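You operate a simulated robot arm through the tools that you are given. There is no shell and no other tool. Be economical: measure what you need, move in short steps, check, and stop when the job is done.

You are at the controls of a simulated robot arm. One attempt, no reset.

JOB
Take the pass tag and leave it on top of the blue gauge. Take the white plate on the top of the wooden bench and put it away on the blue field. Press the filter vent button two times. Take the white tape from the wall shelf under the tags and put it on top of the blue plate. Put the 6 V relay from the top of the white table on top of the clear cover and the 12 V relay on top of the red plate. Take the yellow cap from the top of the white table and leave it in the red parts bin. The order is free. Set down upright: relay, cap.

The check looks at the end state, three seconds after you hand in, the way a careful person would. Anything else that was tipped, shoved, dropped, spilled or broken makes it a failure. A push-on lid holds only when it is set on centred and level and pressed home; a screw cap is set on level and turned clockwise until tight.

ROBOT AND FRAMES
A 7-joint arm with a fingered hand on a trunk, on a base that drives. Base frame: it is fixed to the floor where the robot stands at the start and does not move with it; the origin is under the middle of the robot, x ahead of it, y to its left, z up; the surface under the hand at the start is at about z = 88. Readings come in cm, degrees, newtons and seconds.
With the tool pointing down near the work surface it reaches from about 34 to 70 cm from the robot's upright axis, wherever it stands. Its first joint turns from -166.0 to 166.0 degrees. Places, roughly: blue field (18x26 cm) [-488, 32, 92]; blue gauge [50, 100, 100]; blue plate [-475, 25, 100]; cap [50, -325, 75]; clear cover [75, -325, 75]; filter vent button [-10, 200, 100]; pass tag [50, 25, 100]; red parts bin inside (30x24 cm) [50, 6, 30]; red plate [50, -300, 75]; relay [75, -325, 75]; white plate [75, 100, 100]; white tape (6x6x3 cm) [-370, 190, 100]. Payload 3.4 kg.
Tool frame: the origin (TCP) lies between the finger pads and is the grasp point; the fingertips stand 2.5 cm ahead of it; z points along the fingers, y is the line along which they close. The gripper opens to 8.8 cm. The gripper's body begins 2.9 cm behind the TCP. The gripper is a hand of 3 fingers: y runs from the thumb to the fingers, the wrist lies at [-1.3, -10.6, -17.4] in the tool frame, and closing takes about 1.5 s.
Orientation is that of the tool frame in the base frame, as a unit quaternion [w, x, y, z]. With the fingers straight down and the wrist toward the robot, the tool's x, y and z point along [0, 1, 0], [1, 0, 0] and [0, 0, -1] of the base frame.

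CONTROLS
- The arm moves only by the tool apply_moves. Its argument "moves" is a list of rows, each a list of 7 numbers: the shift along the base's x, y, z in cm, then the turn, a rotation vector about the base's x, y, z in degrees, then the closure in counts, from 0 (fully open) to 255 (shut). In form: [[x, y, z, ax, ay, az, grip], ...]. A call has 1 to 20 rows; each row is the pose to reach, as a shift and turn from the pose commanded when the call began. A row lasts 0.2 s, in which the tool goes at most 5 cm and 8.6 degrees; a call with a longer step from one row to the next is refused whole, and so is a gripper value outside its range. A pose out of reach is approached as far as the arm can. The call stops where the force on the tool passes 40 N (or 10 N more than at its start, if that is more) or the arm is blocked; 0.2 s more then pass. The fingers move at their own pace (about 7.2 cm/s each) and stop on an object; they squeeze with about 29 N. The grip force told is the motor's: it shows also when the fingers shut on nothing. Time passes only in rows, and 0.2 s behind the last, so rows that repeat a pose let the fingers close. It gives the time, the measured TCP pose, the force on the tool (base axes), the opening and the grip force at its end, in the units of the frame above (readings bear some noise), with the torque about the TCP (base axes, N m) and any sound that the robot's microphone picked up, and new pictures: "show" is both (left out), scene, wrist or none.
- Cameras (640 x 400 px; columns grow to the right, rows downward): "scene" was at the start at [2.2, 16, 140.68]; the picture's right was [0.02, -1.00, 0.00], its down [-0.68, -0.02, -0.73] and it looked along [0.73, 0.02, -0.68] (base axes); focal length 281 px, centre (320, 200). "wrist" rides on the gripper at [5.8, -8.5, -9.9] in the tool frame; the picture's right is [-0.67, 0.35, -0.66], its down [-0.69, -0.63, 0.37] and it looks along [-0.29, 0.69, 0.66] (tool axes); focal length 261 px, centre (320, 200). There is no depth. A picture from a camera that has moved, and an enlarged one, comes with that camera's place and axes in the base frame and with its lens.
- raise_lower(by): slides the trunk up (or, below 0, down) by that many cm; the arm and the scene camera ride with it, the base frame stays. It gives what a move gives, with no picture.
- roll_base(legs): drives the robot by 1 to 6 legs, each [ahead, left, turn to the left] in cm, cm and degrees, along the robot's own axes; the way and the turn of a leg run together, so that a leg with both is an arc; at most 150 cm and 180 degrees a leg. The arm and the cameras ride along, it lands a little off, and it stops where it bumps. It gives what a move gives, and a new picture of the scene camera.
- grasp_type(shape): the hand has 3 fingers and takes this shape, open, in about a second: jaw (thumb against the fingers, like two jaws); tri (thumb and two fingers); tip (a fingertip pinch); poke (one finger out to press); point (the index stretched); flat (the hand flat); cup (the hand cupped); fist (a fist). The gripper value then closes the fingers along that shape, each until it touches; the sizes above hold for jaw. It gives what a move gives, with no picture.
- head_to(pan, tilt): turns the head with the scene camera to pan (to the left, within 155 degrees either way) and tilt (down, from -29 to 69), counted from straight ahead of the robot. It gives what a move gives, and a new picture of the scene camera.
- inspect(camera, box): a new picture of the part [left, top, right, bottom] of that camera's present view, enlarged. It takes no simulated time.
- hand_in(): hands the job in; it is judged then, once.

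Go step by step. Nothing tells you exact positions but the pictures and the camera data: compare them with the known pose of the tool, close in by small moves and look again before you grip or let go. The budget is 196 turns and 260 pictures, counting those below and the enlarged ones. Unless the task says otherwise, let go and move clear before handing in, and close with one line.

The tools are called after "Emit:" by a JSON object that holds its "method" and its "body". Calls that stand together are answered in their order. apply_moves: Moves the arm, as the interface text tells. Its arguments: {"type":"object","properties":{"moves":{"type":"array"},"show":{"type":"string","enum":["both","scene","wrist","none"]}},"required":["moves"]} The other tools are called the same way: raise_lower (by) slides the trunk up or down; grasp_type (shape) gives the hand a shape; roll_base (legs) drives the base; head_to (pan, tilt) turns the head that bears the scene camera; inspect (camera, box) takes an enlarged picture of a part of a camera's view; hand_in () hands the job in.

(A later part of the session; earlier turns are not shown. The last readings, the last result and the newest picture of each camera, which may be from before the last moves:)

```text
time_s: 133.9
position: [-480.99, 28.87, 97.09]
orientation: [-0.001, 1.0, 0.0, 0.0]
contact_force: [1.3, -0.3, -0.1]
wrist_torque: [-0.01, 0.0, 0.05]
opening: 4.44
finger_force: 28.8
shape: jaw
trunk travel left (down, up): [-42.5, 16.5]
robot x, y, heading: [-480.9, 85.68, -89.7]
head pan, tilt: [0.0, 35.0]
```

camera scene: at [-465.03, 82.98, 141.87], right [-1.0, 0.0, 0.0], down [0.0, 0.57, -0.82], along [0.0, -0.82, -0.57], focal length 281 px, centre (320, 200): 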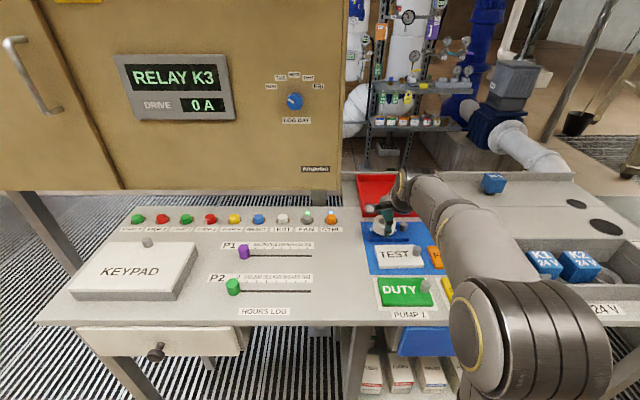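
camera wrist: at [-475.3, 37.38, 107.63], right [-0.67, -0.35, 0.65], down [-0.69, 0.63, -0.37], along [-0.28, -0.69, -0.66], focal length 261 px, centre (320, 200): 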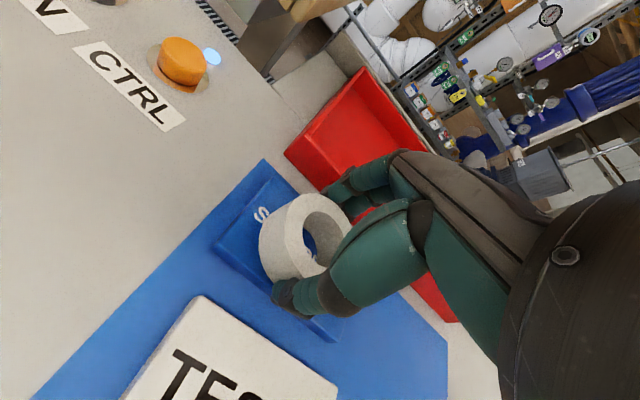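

Emit:
{"method": "apply_moves", "body": {"moves": [[0, 0, -0.2, 0, 0, 0, 180], [0, 0, -0.4, 0, 0, 0, 180], [0, 0, -0.5, 0, 0, 0, 180], [0, 0, -0.6, 0, 0, 0, 180]], "show": "none"}}

Emit:
{"method": "inspect", "body": {"camera": "scene", "box": [360, 195, 430, 255]}}

```text
time_s: 134.9
position: [-481.02, 28.93, 96.76]
orientation: [0.003, 1.0, 0.001, 0.001]
contact_force: [0.5, -3.0, 15.5]
wrist_torque: [-0.53, -0.07, 0.04]
opening: 4.43
finger_force: 29.2
shape: jaw
trunk travel left (down, up): [-42.5, 16.5]
robot x, y, heading: [-480.74, 85.29, -90.0]
head pan, tilt: [0.0, 35.0]
```

```text
6.67 times, centred on (395, 225) of scene
camera zoom: at [-465.02, 83.11, 141.9], right [-1.0, 0.0, 0.0], down [0.0, 0.57, -0.82], along [0.0, -0.82, -0.57], focal length 1876 px, centre (-180, 33)
```

zoom: 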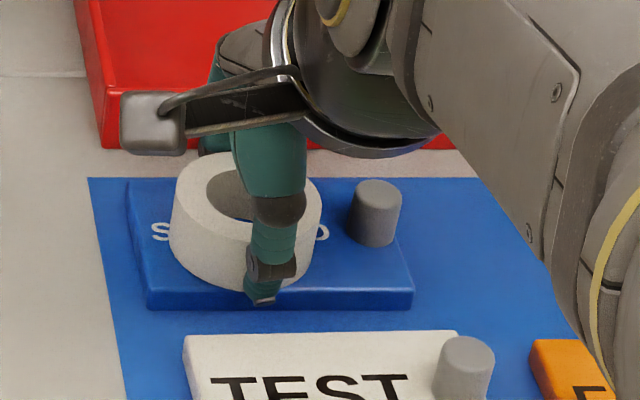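

Contact; release and rise straight.

Emit:
{"method": "apply_moves", "body": {"moves": [[0, 0, 0.2, 0, 0, 0, 120], [0, 0, 0.3, 0, 0, 0, 95], [0, 0, 0.4, 0, 0, 0, 75], [0, 0, 0.4, 0, 0, 0, 75], [0, 0, 2, 0, 0, 0, 75], [0, 0, 5, 0, 0, 0, 75], [0, 0, 9, 0, 0, 0, 75], [0, 3, 13, 0, 0, 0, 60], [0, 7, 16, 0, 0, 0, 30], [0, 11, 18, 0, 0, 0, 0]], "show": "wrist"}}

Emit:
{"method": "inspect", "body": {"camera": "scene", "box": [350, 190, 490, 300]}}

```text
time_s: 137.1
position: [-481.14, 40.09, 114.9]
orientation: [-0.001, 1.0, 0.002, 0.001]
contact_force: [-0.4, -0.5, -0.1]
wrist_torque: [0.0, 0.0, 0.03]
opening: 8.76
finger_force: 0.0
shape: jaw
trunk travel left (down, up): [-42.5, 16.5]
robot x, y, heading: [-480.68, 85.38, -89.9]
head pan, tilt: [0.0, 35.0]
camera wrist: at [-475.43, 48.55, 124.74], right [-0.67, -0.35, 0.65], down [-0.69, 0.63, -0.37], along [-0.28, -0.69, -0.66], focal length 261 px, centre (320, 200)
```

wrist: 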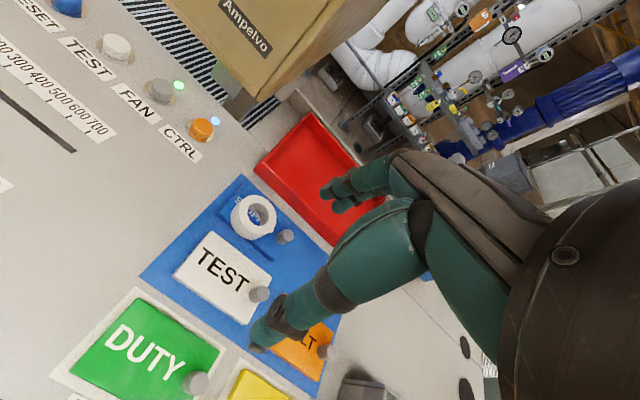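

```text
3.64 times, centred on (420, 245) of scene
camera zoom: at [-465.03, 83.02, 141.87], right [-1.0, 0.0, 0.0], down [0.0, 0.57, -0.82], along [0.0, -0.82, -0.57], focal length 1023 px, centre (-44, 36)
```

zoom: 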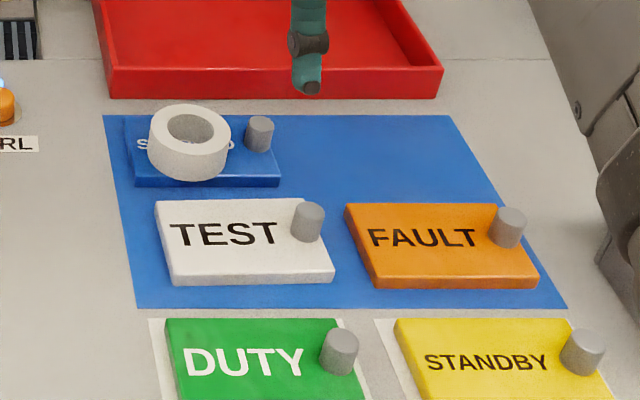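

Tape placed on the blue plate. Next the filter vent button: back off, face the left wall and travel along it.

Emit:
{"method": "roll_base", "body": {"legs": [[-14, 0, 0], [0, 0, 180], [0, -150, 0], [0, -150, 0], [0, -145, 0]]}}

Emit:
{"method": "head_to", "body": {"pan": 0, "tilt": 25}}

```text
time_s: 166.5
position: [-33.85, 128.63, 114.96]
orientation: [-0.001, 0.012, 1.0, 0.001]
contact_force: [0.2, 0.1, -0.1]
wrist_torque: [-0.01, 0.01, -0.03]
opening: 8.77
finger_force: 0.1
shape: jaw
trunk travel left (down, up): [-42.5, 16.5]
robot x, y, heading: [-34.99, 83.05, 88.6]
head pan, tilt: [0.0, 35.0]
camera scene: at [-51.19, 86.11, 141.87], right [1.0, -0.02, 0.0], down [-0.01, -0.57, -0.82], along [0.02, 0.82, -0.57], focal length 281 px, centre (320, 200)
```

scene: 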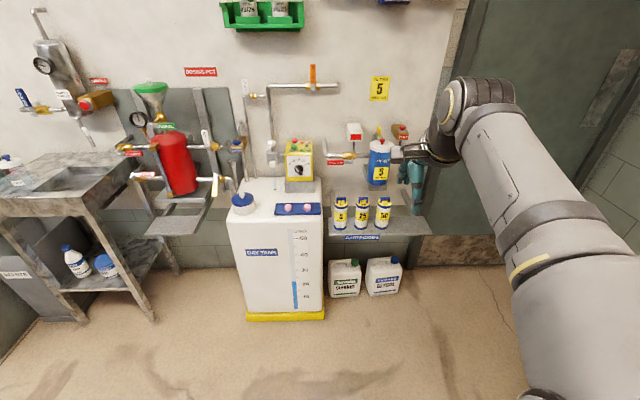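

```text
time_s: 167.2
position: [-33.93, 128.67, 114.78]
orientation: [-0.001, 0.011, 1.0, 0.001]
contact_force: [0.4, 0.3, -0.8]
wrist_torque: [-0.02, 0.03, 0.01]
opening: 8.75
finger_force: 0.0
shape: jaw
trunk travel left (down, up): [-42.5, 16.5]
robot x, y, heading: [-35.52, 82.9, 88.5]
head pan, tilt: [0.0, 25.0]
camera scene: at [-51.19, 86.52, 143.44], right [1.0, -0.02, 0.0], down [-0.01, -0.42, -0.91], along [0.02, 0.91, -0.42], focal length 281 px, centre (320, 200)
```

scene: 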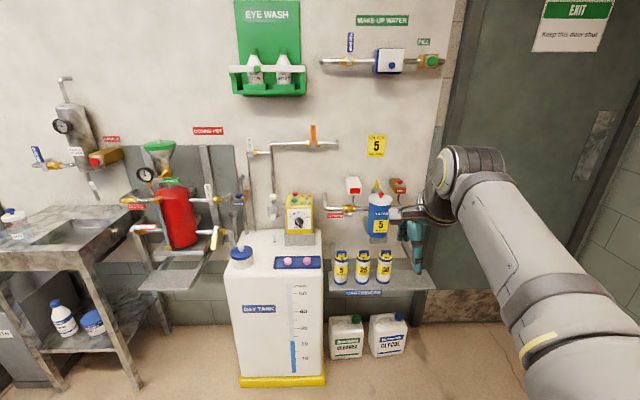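

Emit:
{"method": "inspect", "body": {"camera": "scene", "box": [310, 160, 430, 260]}}

Emit:
{"method": "inspect", "body": {"camera": "scene", "box": [310, 10, 460, 110]}}

Emit:
{"method": "inspect", "body": {"camera": "wrist", "box": [0, 0, 640, 400]}}

```text
4.00 times, centred on (370, 210) of scene
camera zoom: at [-51.19, 86.52, 143.44], right [1.0, -0.02, 0.0], down [-0.01, -0.42, -0.91], along [0.02, 0.91, -0.42], focal length 1125 px, centre (120, 160)
```

zoom: 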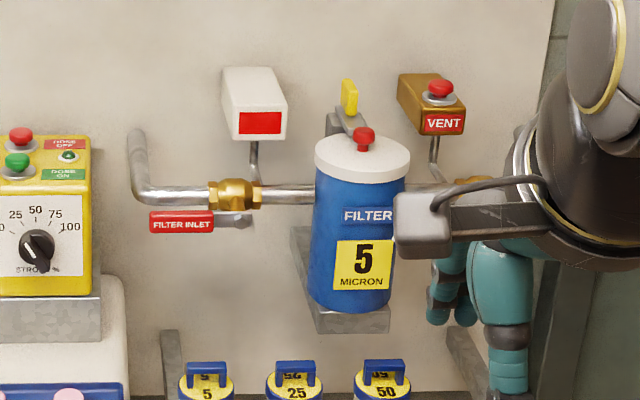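

```text
4.00 times, centred on (385, 60) of scene
camera zoom: at [-51.19, 86.52, 143.44], right [1.0, -0.02, 0.0], down [-0.01, -0.42, -0.91], along [0.02, 0.91, -0.42], focal length 1125 px, centre (60, 760)
```

zoom: 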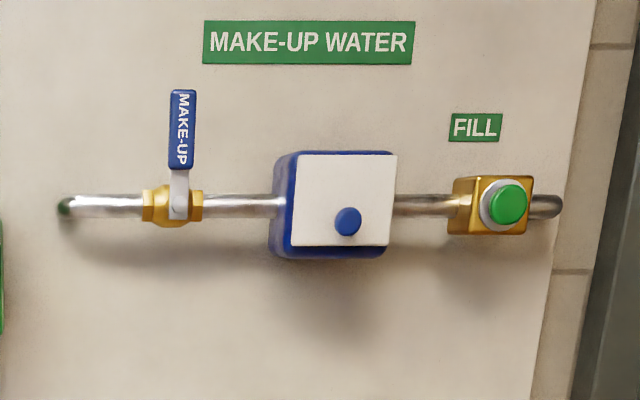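

```text
1.00 times, centred on (320, 200) of wrist (not enlarged: the box is as wide or as high as the picture)
camera zoom: at [-39.86, 120.26, 124.71], right [0.68, 0.33, 0.65], down [0.67, -0.65, -0.37], along [0.3, 0.69, -0.66], focal length 261 px, centre (320, 200)
```

zoom: 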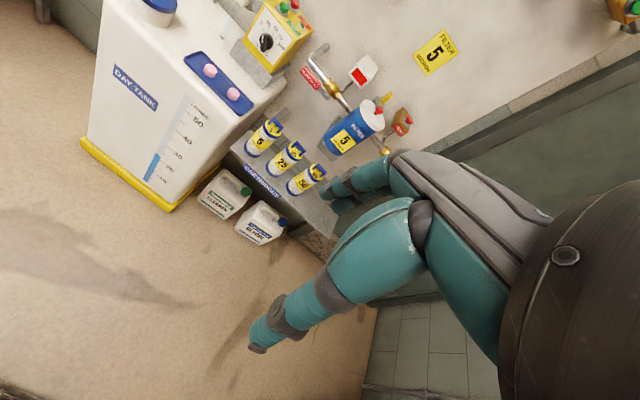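

The VENT box with red dome button is near (−13, 202, 100). I'll raise the hand, shift right and drive closer.

Emit:
{"method": "apply_moves", "body": {"moves": [[0, -1, 4, 0, 0, 0, 0], [0, -2, 8, 0, 0, 0, 0], [0, -3, 11, 0, 0, 0, 0]], "show": "none"}}

Emit:
{"method": "roll_base", "body": {"legs": [[0, 0, 1.4], [0, -16, 0], [52, 0, 0]]}}

Emit:
{"method": "head_to", "body": {"pan": -5, "tilt": 35}}

Emit:
{"method": "grasp_type", "body": {"shape": "poke"}}

Emit:
{"method": "inspect", "body": {"camera": "wrist", "box": [0, 0, 640, 400]}}

```text
time_s: 168.0
position: [-33.79, 125.66, 125.8]
orientation: [-0.001, 0.012, 1.0, 0.0]
contact_force: [-0.5, 0.1, 0.0]
wrist_torque: [-0.04, 0.01, 0.01]
opening: 8.78
finger_force: 0.0
shape: jaw
trunk travel left (down, up): [-42.5, 16.5]
robot x, y, heading: [-35.65, 82.57, 88.9]
head pan, tilt: [0.0, 25.0]
```

```text
time_s: 172.4
position: [-18.94, 178.15, 125.74]
orientation: [0.0, 0.0, 1.0, 0.0]
contact_force: [-0.9, 0.5, 0.3]
wrist_torque: [0.0, -0.03, 0.0]
opening: 8.76
finger_force: 0.0
shape: jaw
trunk travel left (down, up): [-42.5, 16.5]
robot x, y, heading: [-19.62, 135.54, 90.2]
head pan, tilt: [0.0, 25.0]
camera scene: at [-35.39, 138.64, 143.45], right [1.0, 0.0, 0.0], down [0.0, -0.42, -0.91], along [0.0, 0.91, -0.42], focal length 281 px, centre (320, 200)
```

scene: 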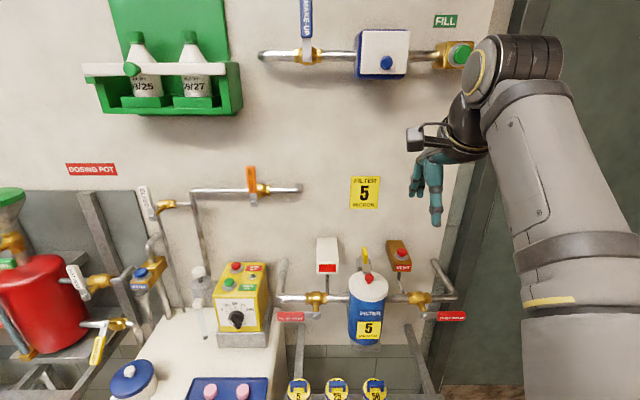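

```text
time_s: 173.2
position: [-18.88, 178.04, 125.81]
orientation: [-0.001, 0.001, 1.0, -0.001]
contact_force: [0.2, 0.9, 0.0]
wrist_torque: [0.0, -0.01, -0.01]
opening: 8.77
finger_force: 0.1
shape: jaw
trunk travel left (down, up): [-42.5, 16.5]
robot x, y, heading: [-19.71, 135.16, 90.2]
head pan, tilt: [-5.0, 35.0]
camera scene: at [-34.62, 138.18, 141.88], right [1.0, -0.09, 0.0], down [-0.05, -0.57, -0.82], along [0.07, 0.82, -0.57], focal length 281 px, centre (320, 200)
```

scene: 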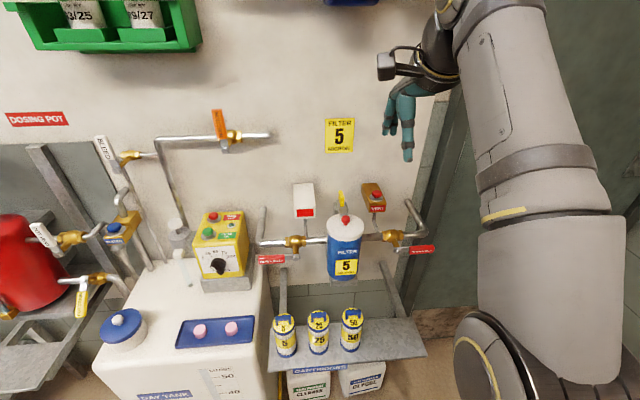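

```text
time_s: 174.1
position: [-18.94, 178.11, 125.74]
orientation: [-0.001, 0.001, 1.0, 0.0]
contact_force: [-0.1, 0.6, -0.1]
wrist_torque: [-0.02, 0.0, 0.03]
opening: 0.0
finger_force: 0.1
shape: poke
trunk travel left (down, up): [-42.5, 16.5]
robot x, y, heading: [-19.39, 135.67, 90.1]
head pan, tilt: [-5.0, 35.0]
```

```text
1.00 times, centred on (320, 200) of wrist (not enlarged: the box is as wide or as high as the picture)
camera zoom: at [-24.75, 169.59, 135.67], right [0.67, 0.35, 0.65], down [0.68, -0.63, -0.37], along [0.28, 0.69, -0.66], focal length 261 px, centre (320, 200)
```

zoom: 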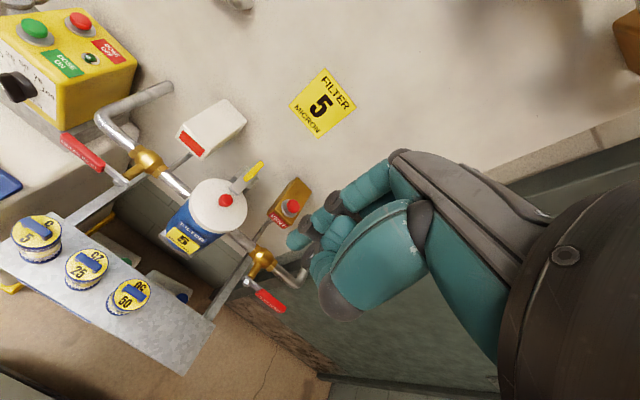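

Button dome triangulates to about (−13.2, 202, 98). Let me see which finger extends in the poke shape.

Emit:
{"method": "inspect", "body": {"camera": "scene", "box": [340, 40, 460, 180]}}

Emit:
{"method": "inspect", "body": {"camera": "wrist", "box": [240, 130, 440, 330]}}

```text
2.86 times, centred on (400, 110) of scene
camera zoom: at [-34.62, 138.18, 141.87], right [1.0, -0.09, 0.0], down [-0.05, -0.57, -0.82], along [0.07, 0.82, -0.57], focal length 804 px, centre (91, 457)
```

zoom: 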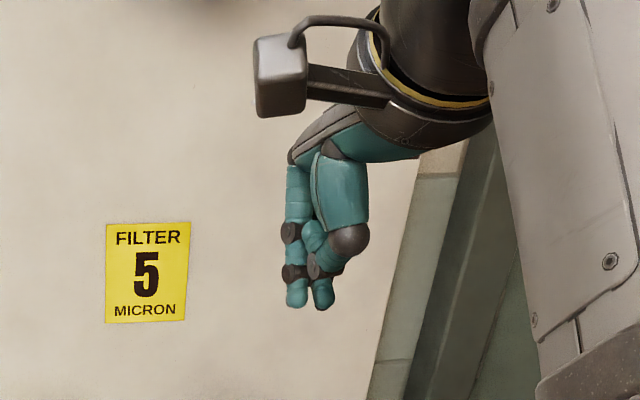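

```text
2.00 times, centred on (340, 230) of wrist
camera zoom: at [-24.75, 169.59, 135.67], right [0.67, 0.35, 0.65], down [0.68, -0.63, -0.37], along [0.28, 0.69, -0.66], focal length 521 px, centre (280, 140)
```

zoom: 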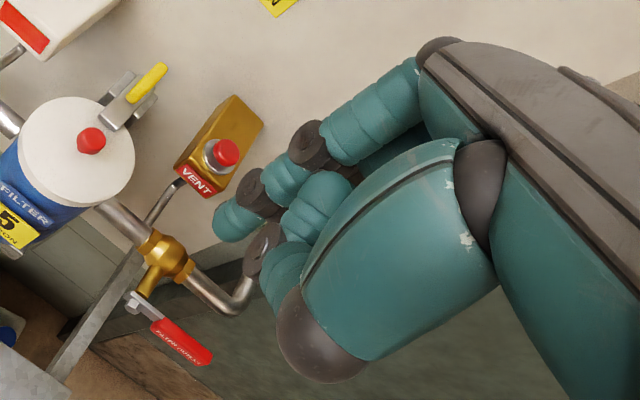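

The index tip lies near the TCP (about 1 cm left of it). I move the base slightly closer, then hover over the button.

Emit:
{"method": "roll_base", "body": {"legs": [[9, -3, 0]]}}

Emit:
{"method": "apply_moves", "body": {"moves": [[1, 4, 0, 0, 0, 0, 0], [2, 8, -2, 0, 0, 0, 0], [3, 12, -5, 0, 0, 0, 0], [3.5, 15, -8, 0, 0, 0, 0], [3.5, 15, -12, 0, 0, 0, 0], [3.5, 15, -16, 0, 0, 0, 0], [3.5, 15, -20, 0, 0, 0, 0], [3.5, 15, -20, 0, 0, 0, 0]]}}

Emit:
{"method": "inspect", "body": {"camera": "scene", "box": [310, 120, 430, 240]}}

```text
time_s: 175.2
position: [-15.97, 187.11, 125.83]
orientation: [-0.001, 0.001, 1.0, -0.001]
contact_force: [0.9, -0.3, -0.1]
wrist_torque: [-0.03, -0.02, -0.01]
opening: 0.0
finger_force: 0.1
shape: poke
trunk travel left (down, up): [-42.5, 16.5]
robot x, y, heading: [-16.73, 144.12, 89.9]
head pan, tilt: [-5.0, 35.0]
camera scene: at [-31.65, 147.15, 141.87], right [1.0, -0.09, 0.0], down [-0.05, -0.57, -0.82], along [0.07, 0.82, -0.57], focal length 281 px, centre (320, 200)
```

scene: 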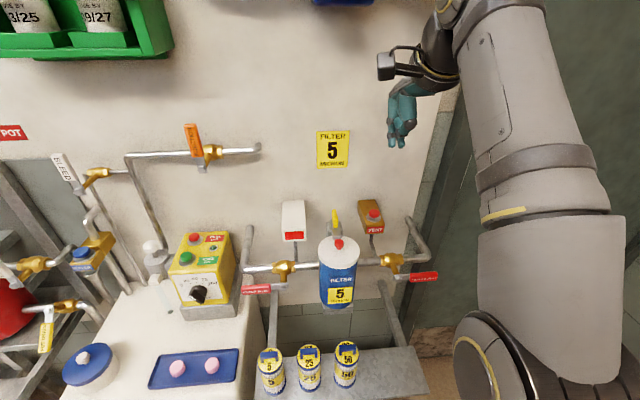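

```text
refused: row 3 steps farther than a row can; nothing moved
```

```text
3.33 times, centred on (370, 180) of scene
camera zoom: at [-31.65, 147.15, 141.87], right [1.0, -0.09, 0.0], down [-0.05, -0.57, -0.82], along [0.07, 0.82, -0.57], focal length 938 px, centre (153, 267)
```

zoom: 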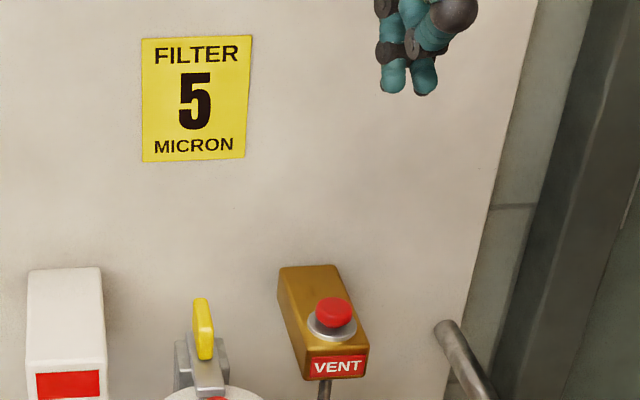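

Emit:
{"method": "apply_moves", "body": {"moves": [[1, 4, 0, 0, 0, 0, 0], [2, 8, -1, 0, 0, 0, 0], [3, 12, -3, 0, 0, 0, 0], [3.7, 15.5, -5, 0, 0, 0, 0], [3.7, 15.5, -9, 0, 0, 0, 0], [3.7, 15.5, -13, 0, 0, 0, 0], [3.7, 15.5, -17, 0, 0, 0, 0], [3.7, 15.5, -21, 0, 0, 0, 0], [3.7, 15.5, -21, 0, 0, 0, 0]]}}

Emit:
{"method": "inspect", "body": {"camera": "scene", "box": [310, 140, 430, 260]}}

Emit:
{"method": "inspect", "body": {"camera": "wrist", "box": [200, 130, 400, 330]}}

```text
time_s: 177.2
position: [-12.31, 202.4, 104.49]
orientation: [-0.001, 0.002, 1.0, 0.0]
contact_force: [0.2, 0.4, -0.2]
wrist_torque: [-0.02, 0.02, -0.01]
opening: 0.0
finger_force: 0.0
shape: poke
out of reach, approached as far as the arm can: row 2, 3, 4
trunk travel left (down, up): [-42.5, 16.5]
robot x, y, heading: [-16.45, 144.14, 89.9]
head pan, tilt: [-5.0, 35.0]
camera scene: at [-31.66, 147.1, 141.87], right [1.0, -0.09, 0.0], down [-0.05, -0.57, -0.82], along [0.07, 0.82, -0.57], focal length 281 px, centre (320, 200)
camera wrist: at [-18.19, 193.92, 114.45], right [0.67, 0.35, 0.65], down [0.68, -0.63, -0.37], along [0.29, 0.69, -0.66], focal length 261 px, centre (320, 200)
```

scene: 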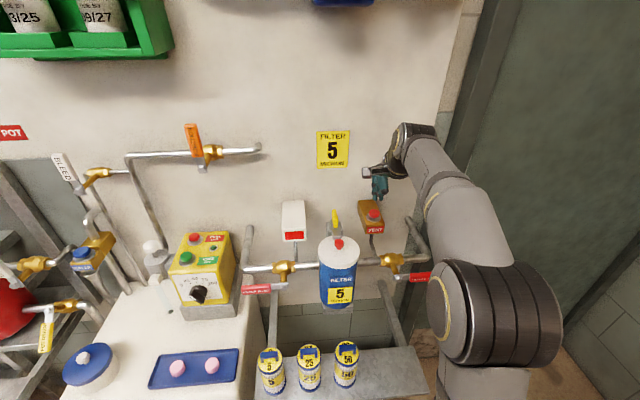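
wrist: 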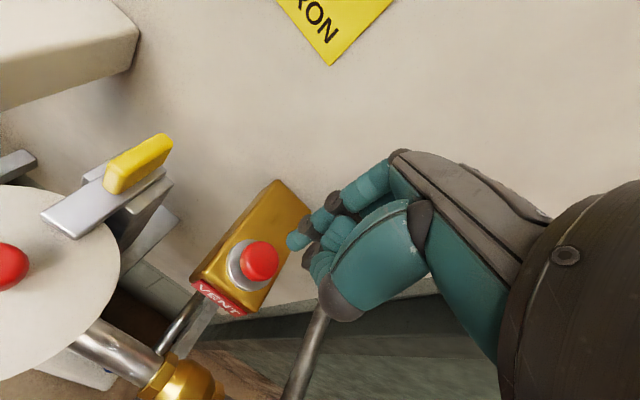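

```text
3.33 times, centred on (370, 200) of scene
camera zoom: at [-31.66, 147.1, 141.87], right [1.0, -0.09, 0.0], down [-0.05, -0.57, -0.82], along [0.07, 0.82, -0.57], focal length 938 px, centre (153, 200)
```

zoom: 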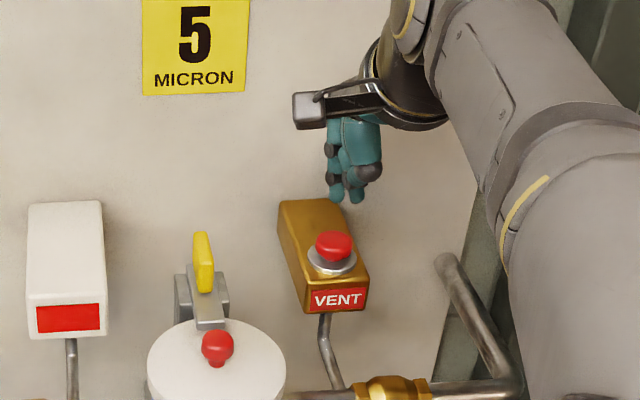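

```text
2.00 times, centred on (300, 230) of wrist
camera zoom: at [-18.19, 193.92, 114.45], right [0.67, 0.35, 0.65], down [0.68, -0.63, -0.37], along [0.29, 0.69, -0.66], focal length 521 px, centre (360, 140)
```

zoom: 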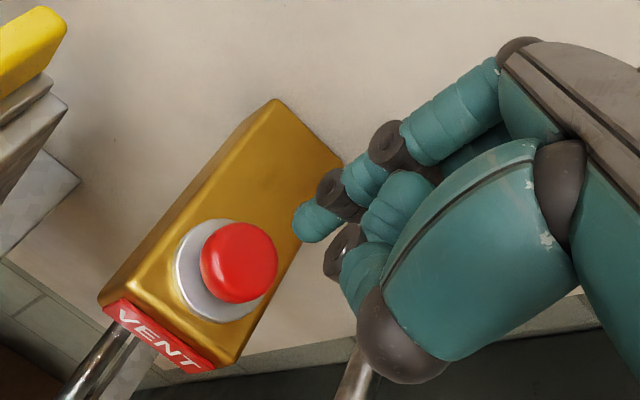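

The fingertip is nearly above the button; shift slightly and press down once, watching force and sound.

Emit:
{"method": "apply_moves", "body": {"moves": [[0.3, 0.4, -1.5, 0, 0, 0, 0], [0.3, 0.4, -3, 0, 0, 0, 0], [0.3, 0.4, -3.6, 0, 0, 0, 0], [0.3, 0.4, -4.0, 0, 0, 0, 0], [0.3, 0.4, -4.3, 0, 0, 0, 0]]}}

Emit:
{"method": "inspect", "body": {"camera": "wrist", "box": [200, 130, 400, 330]}}

```text
time_s: 178.4
position: [-11.83, 202.8, 100.51]
orientation: [-0.001, 0.001, 1.0, 0.0]
contact_force: [0.3, 0.3, 1.6]
wrist_torque: [0.02, -0.04, -0.02]
opening: 0.0
finger_force: 0.0
shape: poke
trunk travel left (down, up): [-42.5, 16.5]
robot x, y, heading: [-16.15, 144.05, 89.8]
head pan, tilt: [-5.0, 35.0]
heard: click
camera scene: at [-31.65, 147.07, 141.88], right [1.0, -0.09, 0.0], down [-0.05, -0.57, -0.82], along [0.07, 0.82, -0.57], focal length 281 px, centre (320, 200)
camera wrist: at [-17.76, 194.29, 110.39], right [0.67, 0.35, 0.66], down [0.68, -0.63, -0.37], along [0.29, 0.69, -0.66], focal length 261 px, centre (320, 200)
```

scene: 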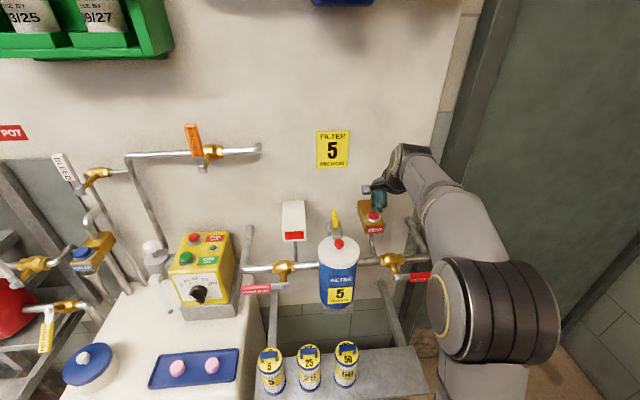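
wrist: 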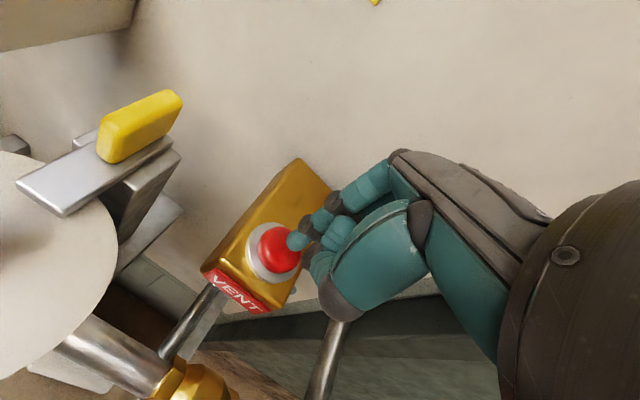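

```text
2.00 times, centred on (300, 230) of wrist
camera zoom: at [-17.76, 194.29, 110.39], right [0.67, 0.35, 0.66], down [0.68, -0.63, -0.37], along [0.29, 0.69, -0.66], focal length 521 px, centre (360, 140)
```

zoom: 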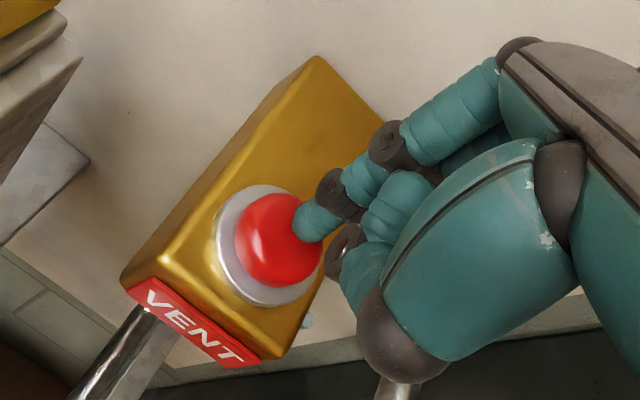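

One click was heard. Rise to release fully.

Emit:
{"method": "apply_moves", "body": {"moves": [[0, 0, 1.5, 0, 0, 0, 0], [0, 0, 3, 0, 0, 0, 0], [0, 0, 3, 0, 0, 0, 0]], "show": "scene"}}

Emit:
{"method": "inspect", "body": {"camera": "scene", "box": [270, 160, 430, 280]}}

```text
time_s: 179.2
position: [-11.99, 202.99, 103.28]
orientation: [-0.001, 0.001, 1.0, -0.001]
contact_force: [0.0, -0.3, -0.4]
wrist_torque: [0.0, 0.0, -0.01]
opening: 0.0
finger_force: 0.1
shape: poke
trunk travel left (down, up): [-42.5, 16.5]
robot x, y, heading: [-16.3, 144.49, 90.2]
head pan, tilt: [-5.0, 35.0]
camera scene: at [-31.66, 147.1, 141.87], right [1.0, -0.09, 0.0], down [-0.05, -0.57, -0.82], along [0.07, 0.82, -0.57], focal length 281 px, centre (320, 200)
```

scene: 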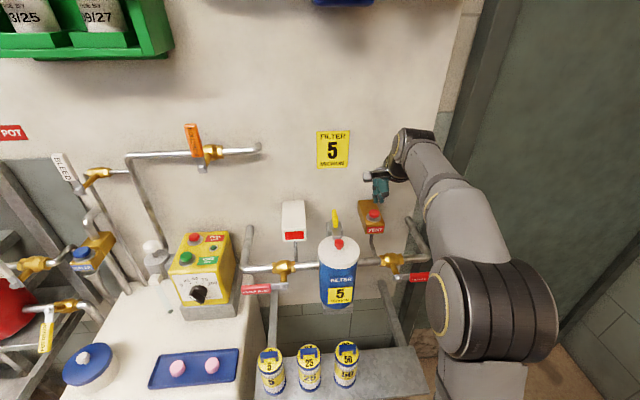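

```text
3.33 times, centred on (350, 220) of scene
camera zoom: at [-31.66, 147.1, 141.87], right [1.0, -0.09, 0.0], down [-0.05, -0.57, -0.82], along [0.07, 0.82, -0.57], focal length 938 px, centre (220, 133)
```

zoom: 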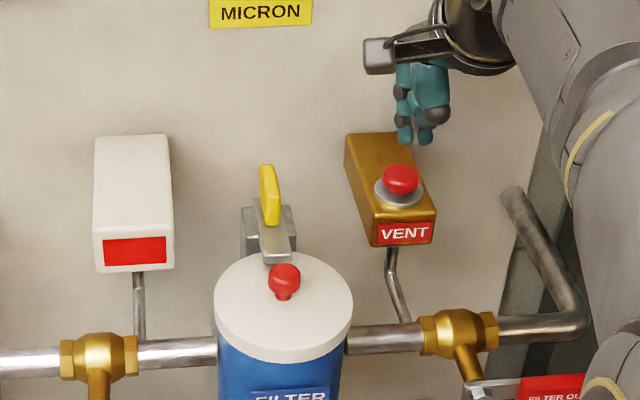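

The button sprang back. Press the second time.

Emit:
{"method": "apply_moves", "body": {"moves": [[-0.2, -0.2, -1.5, 0, 0, 0, 0], [-0.2, -0.2, -2.4, 0, 0, 0, 0], [-0.2, -0.2, -2.8, 0, 0, 0, 0], [-0.2, -0.2, -3.0, 0, 0, 0, 0]], "show": "none"}}

```text
time_s: 180.2
position: [-12.12, 202.87, 100.4]
orientation: [0.0, 0.001, 1.0, 0.002]
contact_force: [1.2, 1.6, 3.9]
wrist_torque: [0.02, -0.03, 0.02]
opening: 0.02
finger_force: 0.0
shape: poke
trunk travel left (down, up): [-42.5, 16.5]
robot x, y, heading: [-16.32, 144.53, 89.8]
head pan, tilt: [-5.0, 35.0]
heard: click
```

Second click heard. Now retract, reshape to jaw and travel to the white table on the right side.

Emit:
{"method": "apply_moves", "body": {"moves": [[0, 0, 3, 0, 0, 0, 0], [0, 0, 6, 0, 0, 0, 0], [0, -3, 9, 0, 0, 0, 0], [0, -7, 12, 0, 0, 0, 0], [0, -11, 14, 0, 0, 0, 0], [0, -15, 16, 0, 0, 0, 0]], "show": "none"}}

Emit:
{"method": "roll_base", "body": {"legs": [[-50, 0, 0], [0, 45, 0], [0, 0, -90], [0, -150, 0], [0, -150, 0], [0, -90, 0]]}}

Emit:
{"method": "grasp_type", "body": {"shape": "jaw"}}

Emit:
{"method": "head_to", "body": {"pan": 0, "tilt": 30}}

```text
time_s: 181.6
position: [-12.1, 187.85, 116.47]
orientation: [-0.001, 0.001, 1.0, -0.001]
contact_force: [0.1, -0.7, -0.6]
wrist_torque: [0.0, -0.01, -0.02]
opening: 0.0
finger_force: 0.0
shape: poke
trunk travel left (down, up): [-42.5, 16.5]
robot x, y, heading: [-16.62, 144.13, 89.6]
head pan, tilt: [-5.0, 35.0]
```

```text
time_s: 208.9
position: [-9.41, -296.08, 116.56]
orientation: [0.0, 0.702, 0.712, 0.001]
contact_force: [0.6, 0.5, 0.0]
wrist_torque: [-0.03, 0.03, -0.02]
opening: 0.04
finger_force: 0.0
shape: poke
trunk travel left (down, up): [-42.5, 16.5]
robot x, y, heading: [-53.13, -292.18, 0.9]
head pan, tilt: [-5.0, 35.0]
camera scene: at [-50.56, -277.23, 141.87], right [-0.07, -1.0, 0.0], down [-0.57, 0.04, -0.82], along [0.82, -0.06, -0.57], focal length 281 px, centre (320, 200)
```

scene: 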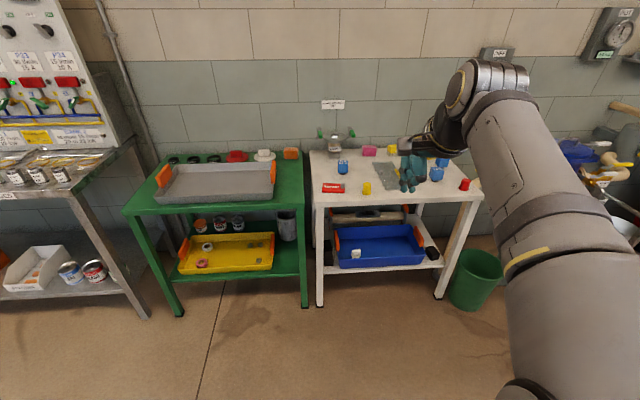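

```text
time_s: 209.8
position: [-9.31, -296.15, 116.49]
orientation: [-0.001, 0.702, 0.713, 0.001]
contact_force: [-0.2, -0.3, 0.2]
wrist_torque: [-0.04, 0.01, -0.01]
opening: 8.79
finger_force: 0.1
shape: jaw
trunk travel left (down, up): [-42.5, 16.5]
robot x, y, heading: [-53.19, -292.44, 1.0]
head pan, tilt: [-5.0, 35.0]
```

```text
time_s: 210.4
position: [-9.37, -296.08, 116.32]
orientation: [-0.001, 0.702, 0.712, 0.0]
contact_force: [0.9, 0.3, -0.6]
wrist_torque: [0.01, -0.02, 0.03]
opening: 8.74
finger_force: 0.2
shape: jaw
trunk travel left (down, up): [-42.5, 16.5]
robot x, y, heading: [-52.88, -292.48, 0.7]
head pan, tilt: [0.0, 30.0]
camera scene: at [-50.3, -276.45, 142.65], right [0.01, -1.0, 0.0], down [-0.5, -0.01, -0.87], along [0.87, 0.01, -0.5], focal length 281 px, centre (320, 200)
```

scene: 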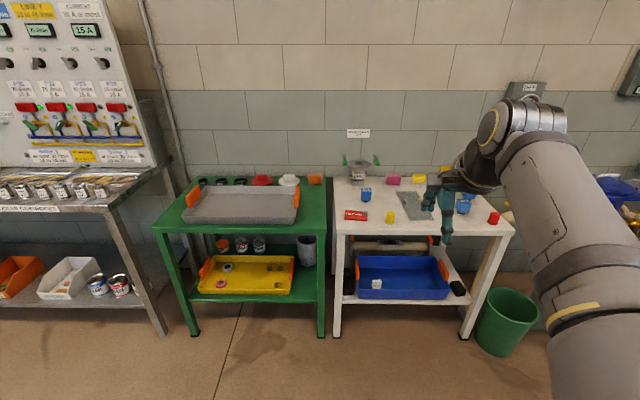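

The white table is ahead with relays, plates and caps. I drive closer and inspect.

Emit:
{"method": "roll_base", "body": {"legs": [[50, -16, 0]]}}

Emit:
{"method": "head_to", "body": {"pan": -8, "tilt": 45}}

Emit:
{"method": "inspect", "body": {"camera": "wrist", "box": [0, 0, 640, 400]}}

```text
time_s: 213.4
position: [39.79, -311.43, 116.45]
orientation: [-0.001, 0.702, 0.712, 0.001]
contact_force: [-0.5, 0.0, -0.5]
wrist_torque: [0.0, -0.01, -0.02]
opening: 8.79
finger_force: 0.1
shape: jaw
trunk travel left (down, up): [-42.5, 16.5]
robot x, y, heading: [-3.89, -307.71, 0.6]
head pan, tilt: [0.0, 30.0]
camera scene: at [-1.08, -291.74, 142.65], right [0.01, -1.0, 0.0], down [-0.5, -0.01, -0.87], along [0.87, 0.01, -0.5], focal length 281 px, centre (320, 200)
```

scene: 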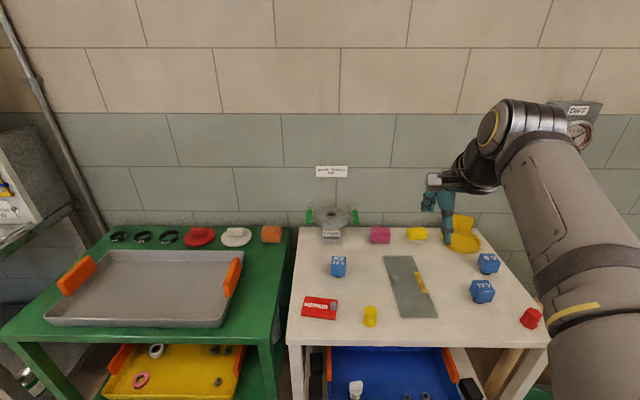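

```text
time_s: 214.2
position: [39.84, -311.28, 116.42]
orientation: [-0.001, 0.703, 0.712, 0.0]
contact_force: [-0.7, -0.3, -0.7]
wrist_torque: [0.0, 0.02, -0.03]
opening: 8.78
finger_force: 0.1
shape: jaw
trunk travel left (down, up): [-42.5, 16.5]
robot x, y, heading: [-3.61, -307.82, 0.9]
head pan, tilt: [-8.0, 45.0]
camera scene: at [-2.07, -292.88, 140.39], right [-0.12, -0.99, 0.0], down [-0.7, 0.09, -0.71], along [0.7, -0.09, -0.71], focal length 281 px, centre (320, 200)
```

scene: 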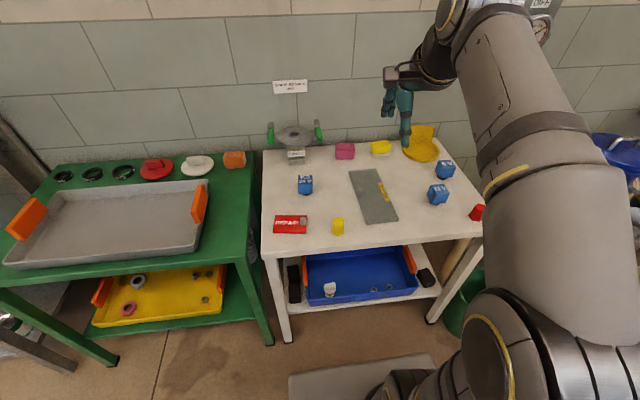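

```text
1.00 times, centred on (320, 200) of wrist (not enlarged: the box is as wide or as high as the picture)
camera zoom: at [31.21, -305.76, 126.38], right [0.36, -0.67, 0.65], down [-0.62, -0.69, -0.37], along [0.7, -0.27, -0.66], focal length 261 px, centre (320, 200)
```

zoom: 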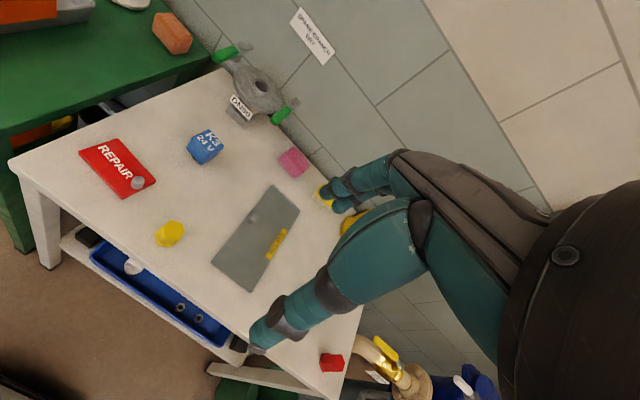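

Emit:
{"method": "inspect", "body": {"camera": "scene", "box": [260, 120, 500, 260]}}

Emit:
{"method": "inspect", "body": {"camera": "scene", "box": [410, 150, 490, 230]}}

Emit:
{"method": "inspect", "body": {"camera": "scene", "box": [330, 160, 410, 230]}}

```text
2.67 times, centred on (380, 190) of scene
camera zoom: at [-2.07, -292.88, 140.39], right [-0.12, -0.99, 0.0], down [-0.7, 0.09, -0.71], along [0.7, -0.09, -0.71], focal length 750 px, centre (160, 227)
```

zoom: 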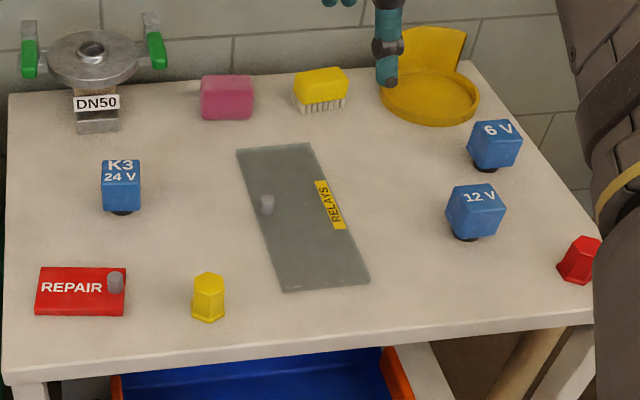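

```text
5.00 times, centred on (450, 190) of scene
camera zoom: at [-2.07, -292.88, 140.39], right [-0.12, -0.99, 0.0], down [-0.7, 0.09, -0.71], along [0.7, -0.09, -0.71], focal length 1407 px, centre (-330, 250)
```

zoom: 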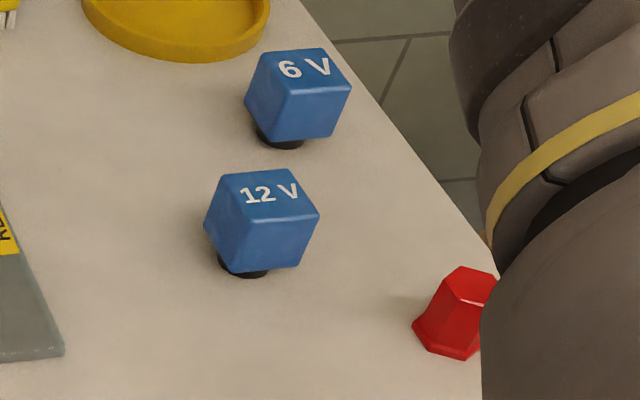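

```text
5.71 times, centred on (370, 195) of scene
camera zoom: at [-2.07, -292.88, 140.39], right [-0.12, -0.99, 0.0], down [-0.7, 0.09, -0.71], along [0.7, -0.09, -0.71], focal length 1608 px, centre (34, 229)
```

zoom: 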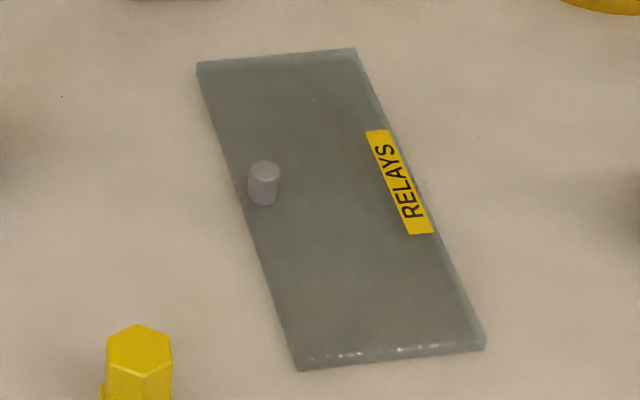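

Positions (table z≈74): 6 V relay (68.3, −345.7), 12 V relay (56.8, −338), clear cover x 51–76, y −313.5…−323.7, REPAIR plate (53.5, −291), yellow cap (49.5, −304.5). I reposition base and lower the trunk.

Emit:
{"method": "roll_base", "body": {"legs": [[11, -20, 0]]}}

Emit:
{"method": "raise_lower", "body": {"by": -13}}

Emit:
{"method": "head_to", "body": {"pan": -10, "tilt": 45}}

Emit:
{"method": "inspect", "body": {"camera": "wrist", "box": [0, 0, 640, 400]}}

```text
time_s: 215.9
position: [51.03, -331.06, 116.47]
orientation: [0.0, 0.702, 0.713, 0.0]
contact_force: [-0.8, -0.1, -0.2]
wrist_torque: [0.01, 0.02, 0.01]
opening: 8.79
finger_force: 0.1
shape: jaw
trunk travel left (down, up): [-42.5, 16.5]
robot x, y, heading: [7.31, -327.46, 1.0]
head pan, tilt: [-8.0, 45.0]
camera scene: at [9.08, -312.8, 140.39], right [-0.12, -0.99, 0.0], down [-0.7, 0.09, -0.71], along [0.7, -0.09, -0.71], focal length 281 px, centre (320, 200)
```

scene: 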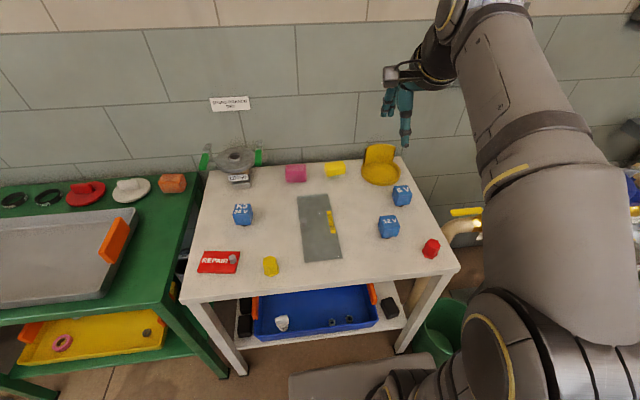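

```text
time_s: 217.5
position: [51.02, -331.26, 103.42]
orientation: [-0.001, 0.702, 0.712, 0.0]
contact_force: [-0.4, 0.4, -0.9]
wrist_torque: [0.01, 0.01, -0.02]
opening: 8.8
finger_force: 0.0
shape: jaw
trunk travel left (down, up): [-29.5, 29.5]
robot x, y, heading: [7.1, -327.4, 1.0]
head pan, tilt: [-8.0, 45.0]
```

```text
time_s: 218.1
position: [50.84, -331.23, 103.44]
orientation: [0.0, 0.701, 0.713, 0.001]
contact_force: [0.5, -0.5, -0.5]
wrist_torque: [-0.04, 0.0, 0.02]
opening: 8.78
finger_force: 0.1
shape: jaw
trunk travel left (down, up): [-29.5, 29.5]
robot x, y, heading: [7.23, -327.34, 1.0]
head pan, tilt: [-10.0, 45.0]
camera scene: at [9.03, -313.06, 127.39], right [-0.16, -0.99, 0.0], down [-0.7, 0.11, -0.71], along [0.7, -0.11, -0.71], focal length 281 px, centre (320, 200)
```

scene: 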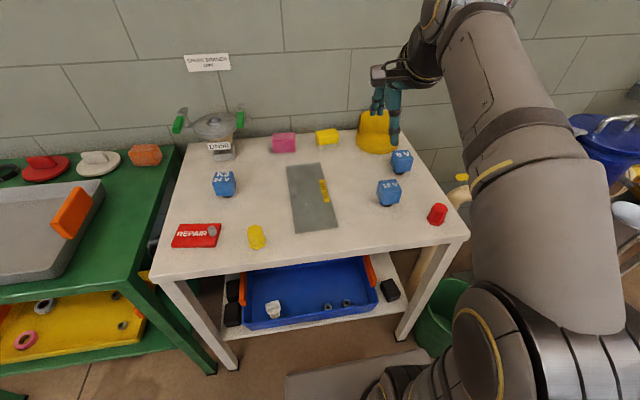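

```text
1.00 times, centred on (320, 200) of wrist (not enlarged: the box is as wide or as high as the picture)
camera zoom: at [42.38, -325.58, 113.38], right [0.36, -0.67, 0.65], down [-0.62, -0.69, -0.37], along [0.7, -0.27, -0.66], focal length 261 px, centre (320, 200)
```

zoom: 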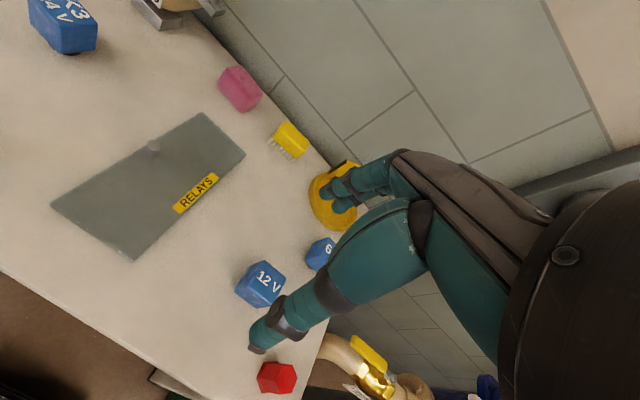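

Relay tops are at z≈79; the 6 V relay is near (70.6, −347.5). I hover above it.

Emit:
{"method": "apply_moves", "body": {"moves": [[3, -3, 0, 0, 0, -1, 40], [6, -6, 0, 0, 0, -2, 40], [9, -9, 0, 0, 0, -3, 40], [12, -12, -1, 0, 0, -3, 40], [15, -15, -2, 0, 0, -3, 40], [18, -16.2, -4, 0, 0, -3, 40], [19.7, -16.2, -8, 0, 0, -3, 40], [19.7, -16.2, -12, 0, 0, -3, 40], [19.7, -16.2, -12, 0, 0, -3, 40]]}}

Emit:
{"method": "inspect", "body": {"camera": "scene", "box": [350, 100, 450, 230]}}

```text
time_s: 220.1
position: [70.58, -347.31, 91.33]
orientation: [0.0, 0.721, 0.693, 0.001]
contact_force: [-0.4, 0.0, -0.5]
wrist_torque: [0.01, -0.02, -0.01]
opening: 7.42
finger_force: 0.0
shape: jaw
out of reach, approached as far as the arm can: row 5, 6, 7, 8
trunk travel left (down, up): [-29.5, 29.5]
robot x, y, heading: [7.3, -327.4, 0.9]
head pan, tilt: [-10.0, 45.0]
camera scene: at [9.06, -313.08, 127.39], right [-0.16, -0.99, 0.0], down [-0.7, 0.11, -0.71], along [0.7, -0.11, -0.71], focal length 281 px, centre (320, 200)
camera wrist: at [62.21, -341.27, 101.31], right [0.32, -0.68, 0.65], down [-0.65, -0.66, -0.37], along [0.68, -0.31, -0.66], focal length 261 px, centre (320, 200)
```

scene: 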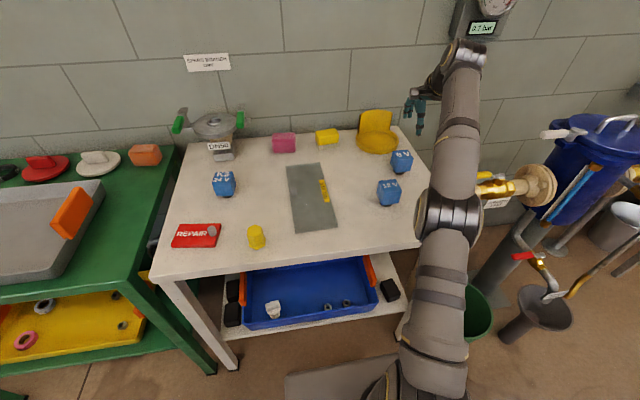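
wrist: 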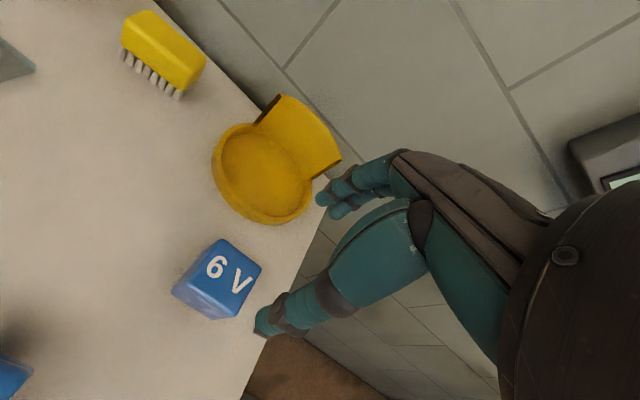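

```text
3.08 times, centred on (400, 165) of scene
camera zoom: at [9.06, -313.08, 127.39], right [-0.16, -0.99, 0.0], down [-0.7, 0.11, -0.71], along [0.7, -0.11, -0.71], focal length 866 px, centre (74, 308)
```

zoom: 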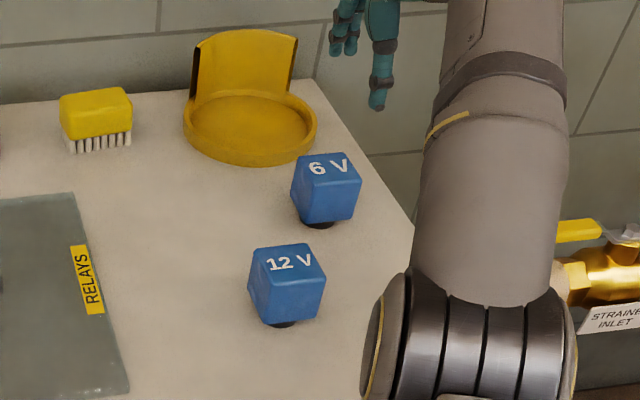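

Relay top centre is (71.3, −347.1, 78.8). Descend around it with 7.4 cm opening.

Emit:
{"method": "apply_moves", "body": {"moves": [[0.7, 0.2, -3, 0, 0, 0, 40], [0.7, 0.2, -6, 0, 0, 0, 40], [0.7, 0.2, -9, 0, 0, 0, 40], [0.7, 0.2, -11, 0, 0, 0, 40], [0.7, 0.2, -12.6, 0, 0, 0, 40], [0.7, 0.2, -12.6, 0, 0, 0, 40]]}}

Emit:
{"method": "inspect", "body": {"camera": "scene", "box": [350, 100, 450, 230]}}

```text
time_s: 221.5
position: [71.27, -347.26, 78.82]
orientation: [-0.001, 0.72, 0.694, 0.001]
contact_force: [-0.2, -0.2, 0.9]
wrist_torque: [0.0, -0.01, 0.0]
opening: 7.42
finger_force: 0.1
shape: jaw
trunk travel left (down, up): [-29.5, 29.5]
robot x, y, heading: [7.67, -327.51, 1.0]
head pan, tilt: [-10.0, 45.0]
camera scene: at [9.02, -313.07, 127.39], right [-0.16, -0.99, 0.0], down [-0.7, 0.11, -0.71], along [0.7, -0.11, -0.71], focal length 281 px, centre (320, 200)
camera wrist: at [63.01, -341.18, 88.79], right [0.32, -0.68, 0.65], down [-0.65, -0.66, -0.37], along [0.68, -0.31, -0.66], focal length 261 px, centre (320, 200)
```

scene: 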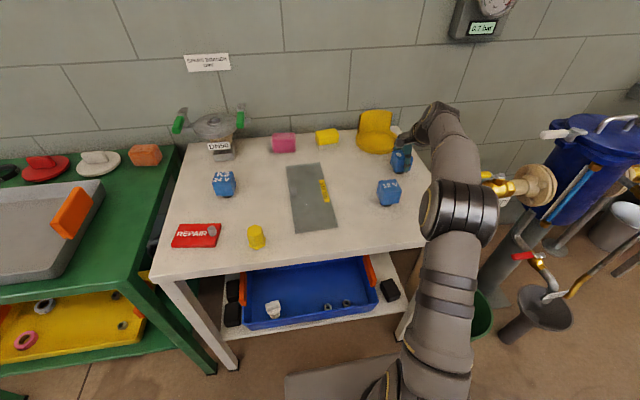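
wrist: 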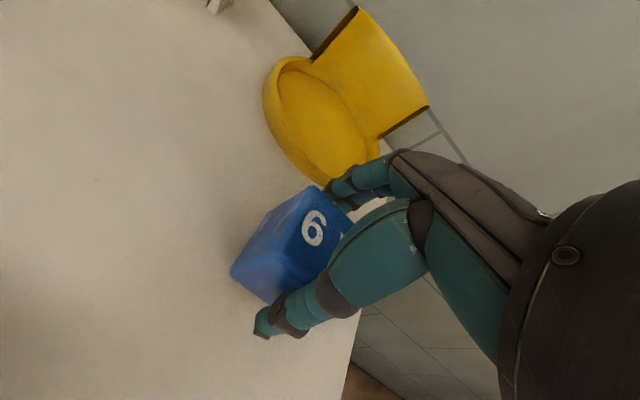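

```text
3.08 times, centred on (400, 165) of scene
camera zoom: at [9.02, -313.07, 127.39], right [-0.16, -0.99, 0.0], down [-0.7, 0.11, -0.71], along [0.7, -0.11, -0.71], focal length 866 px, centre (74, 308)
```

zoom: 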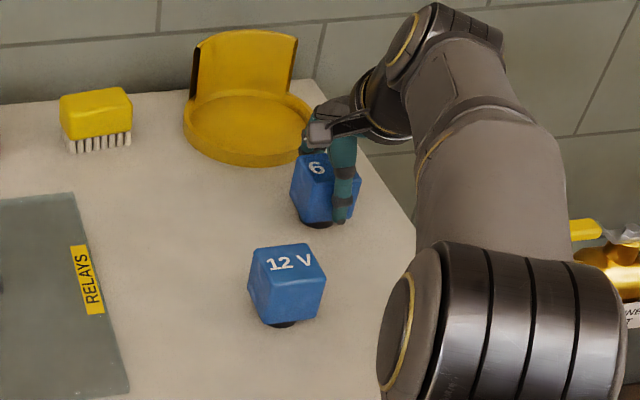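

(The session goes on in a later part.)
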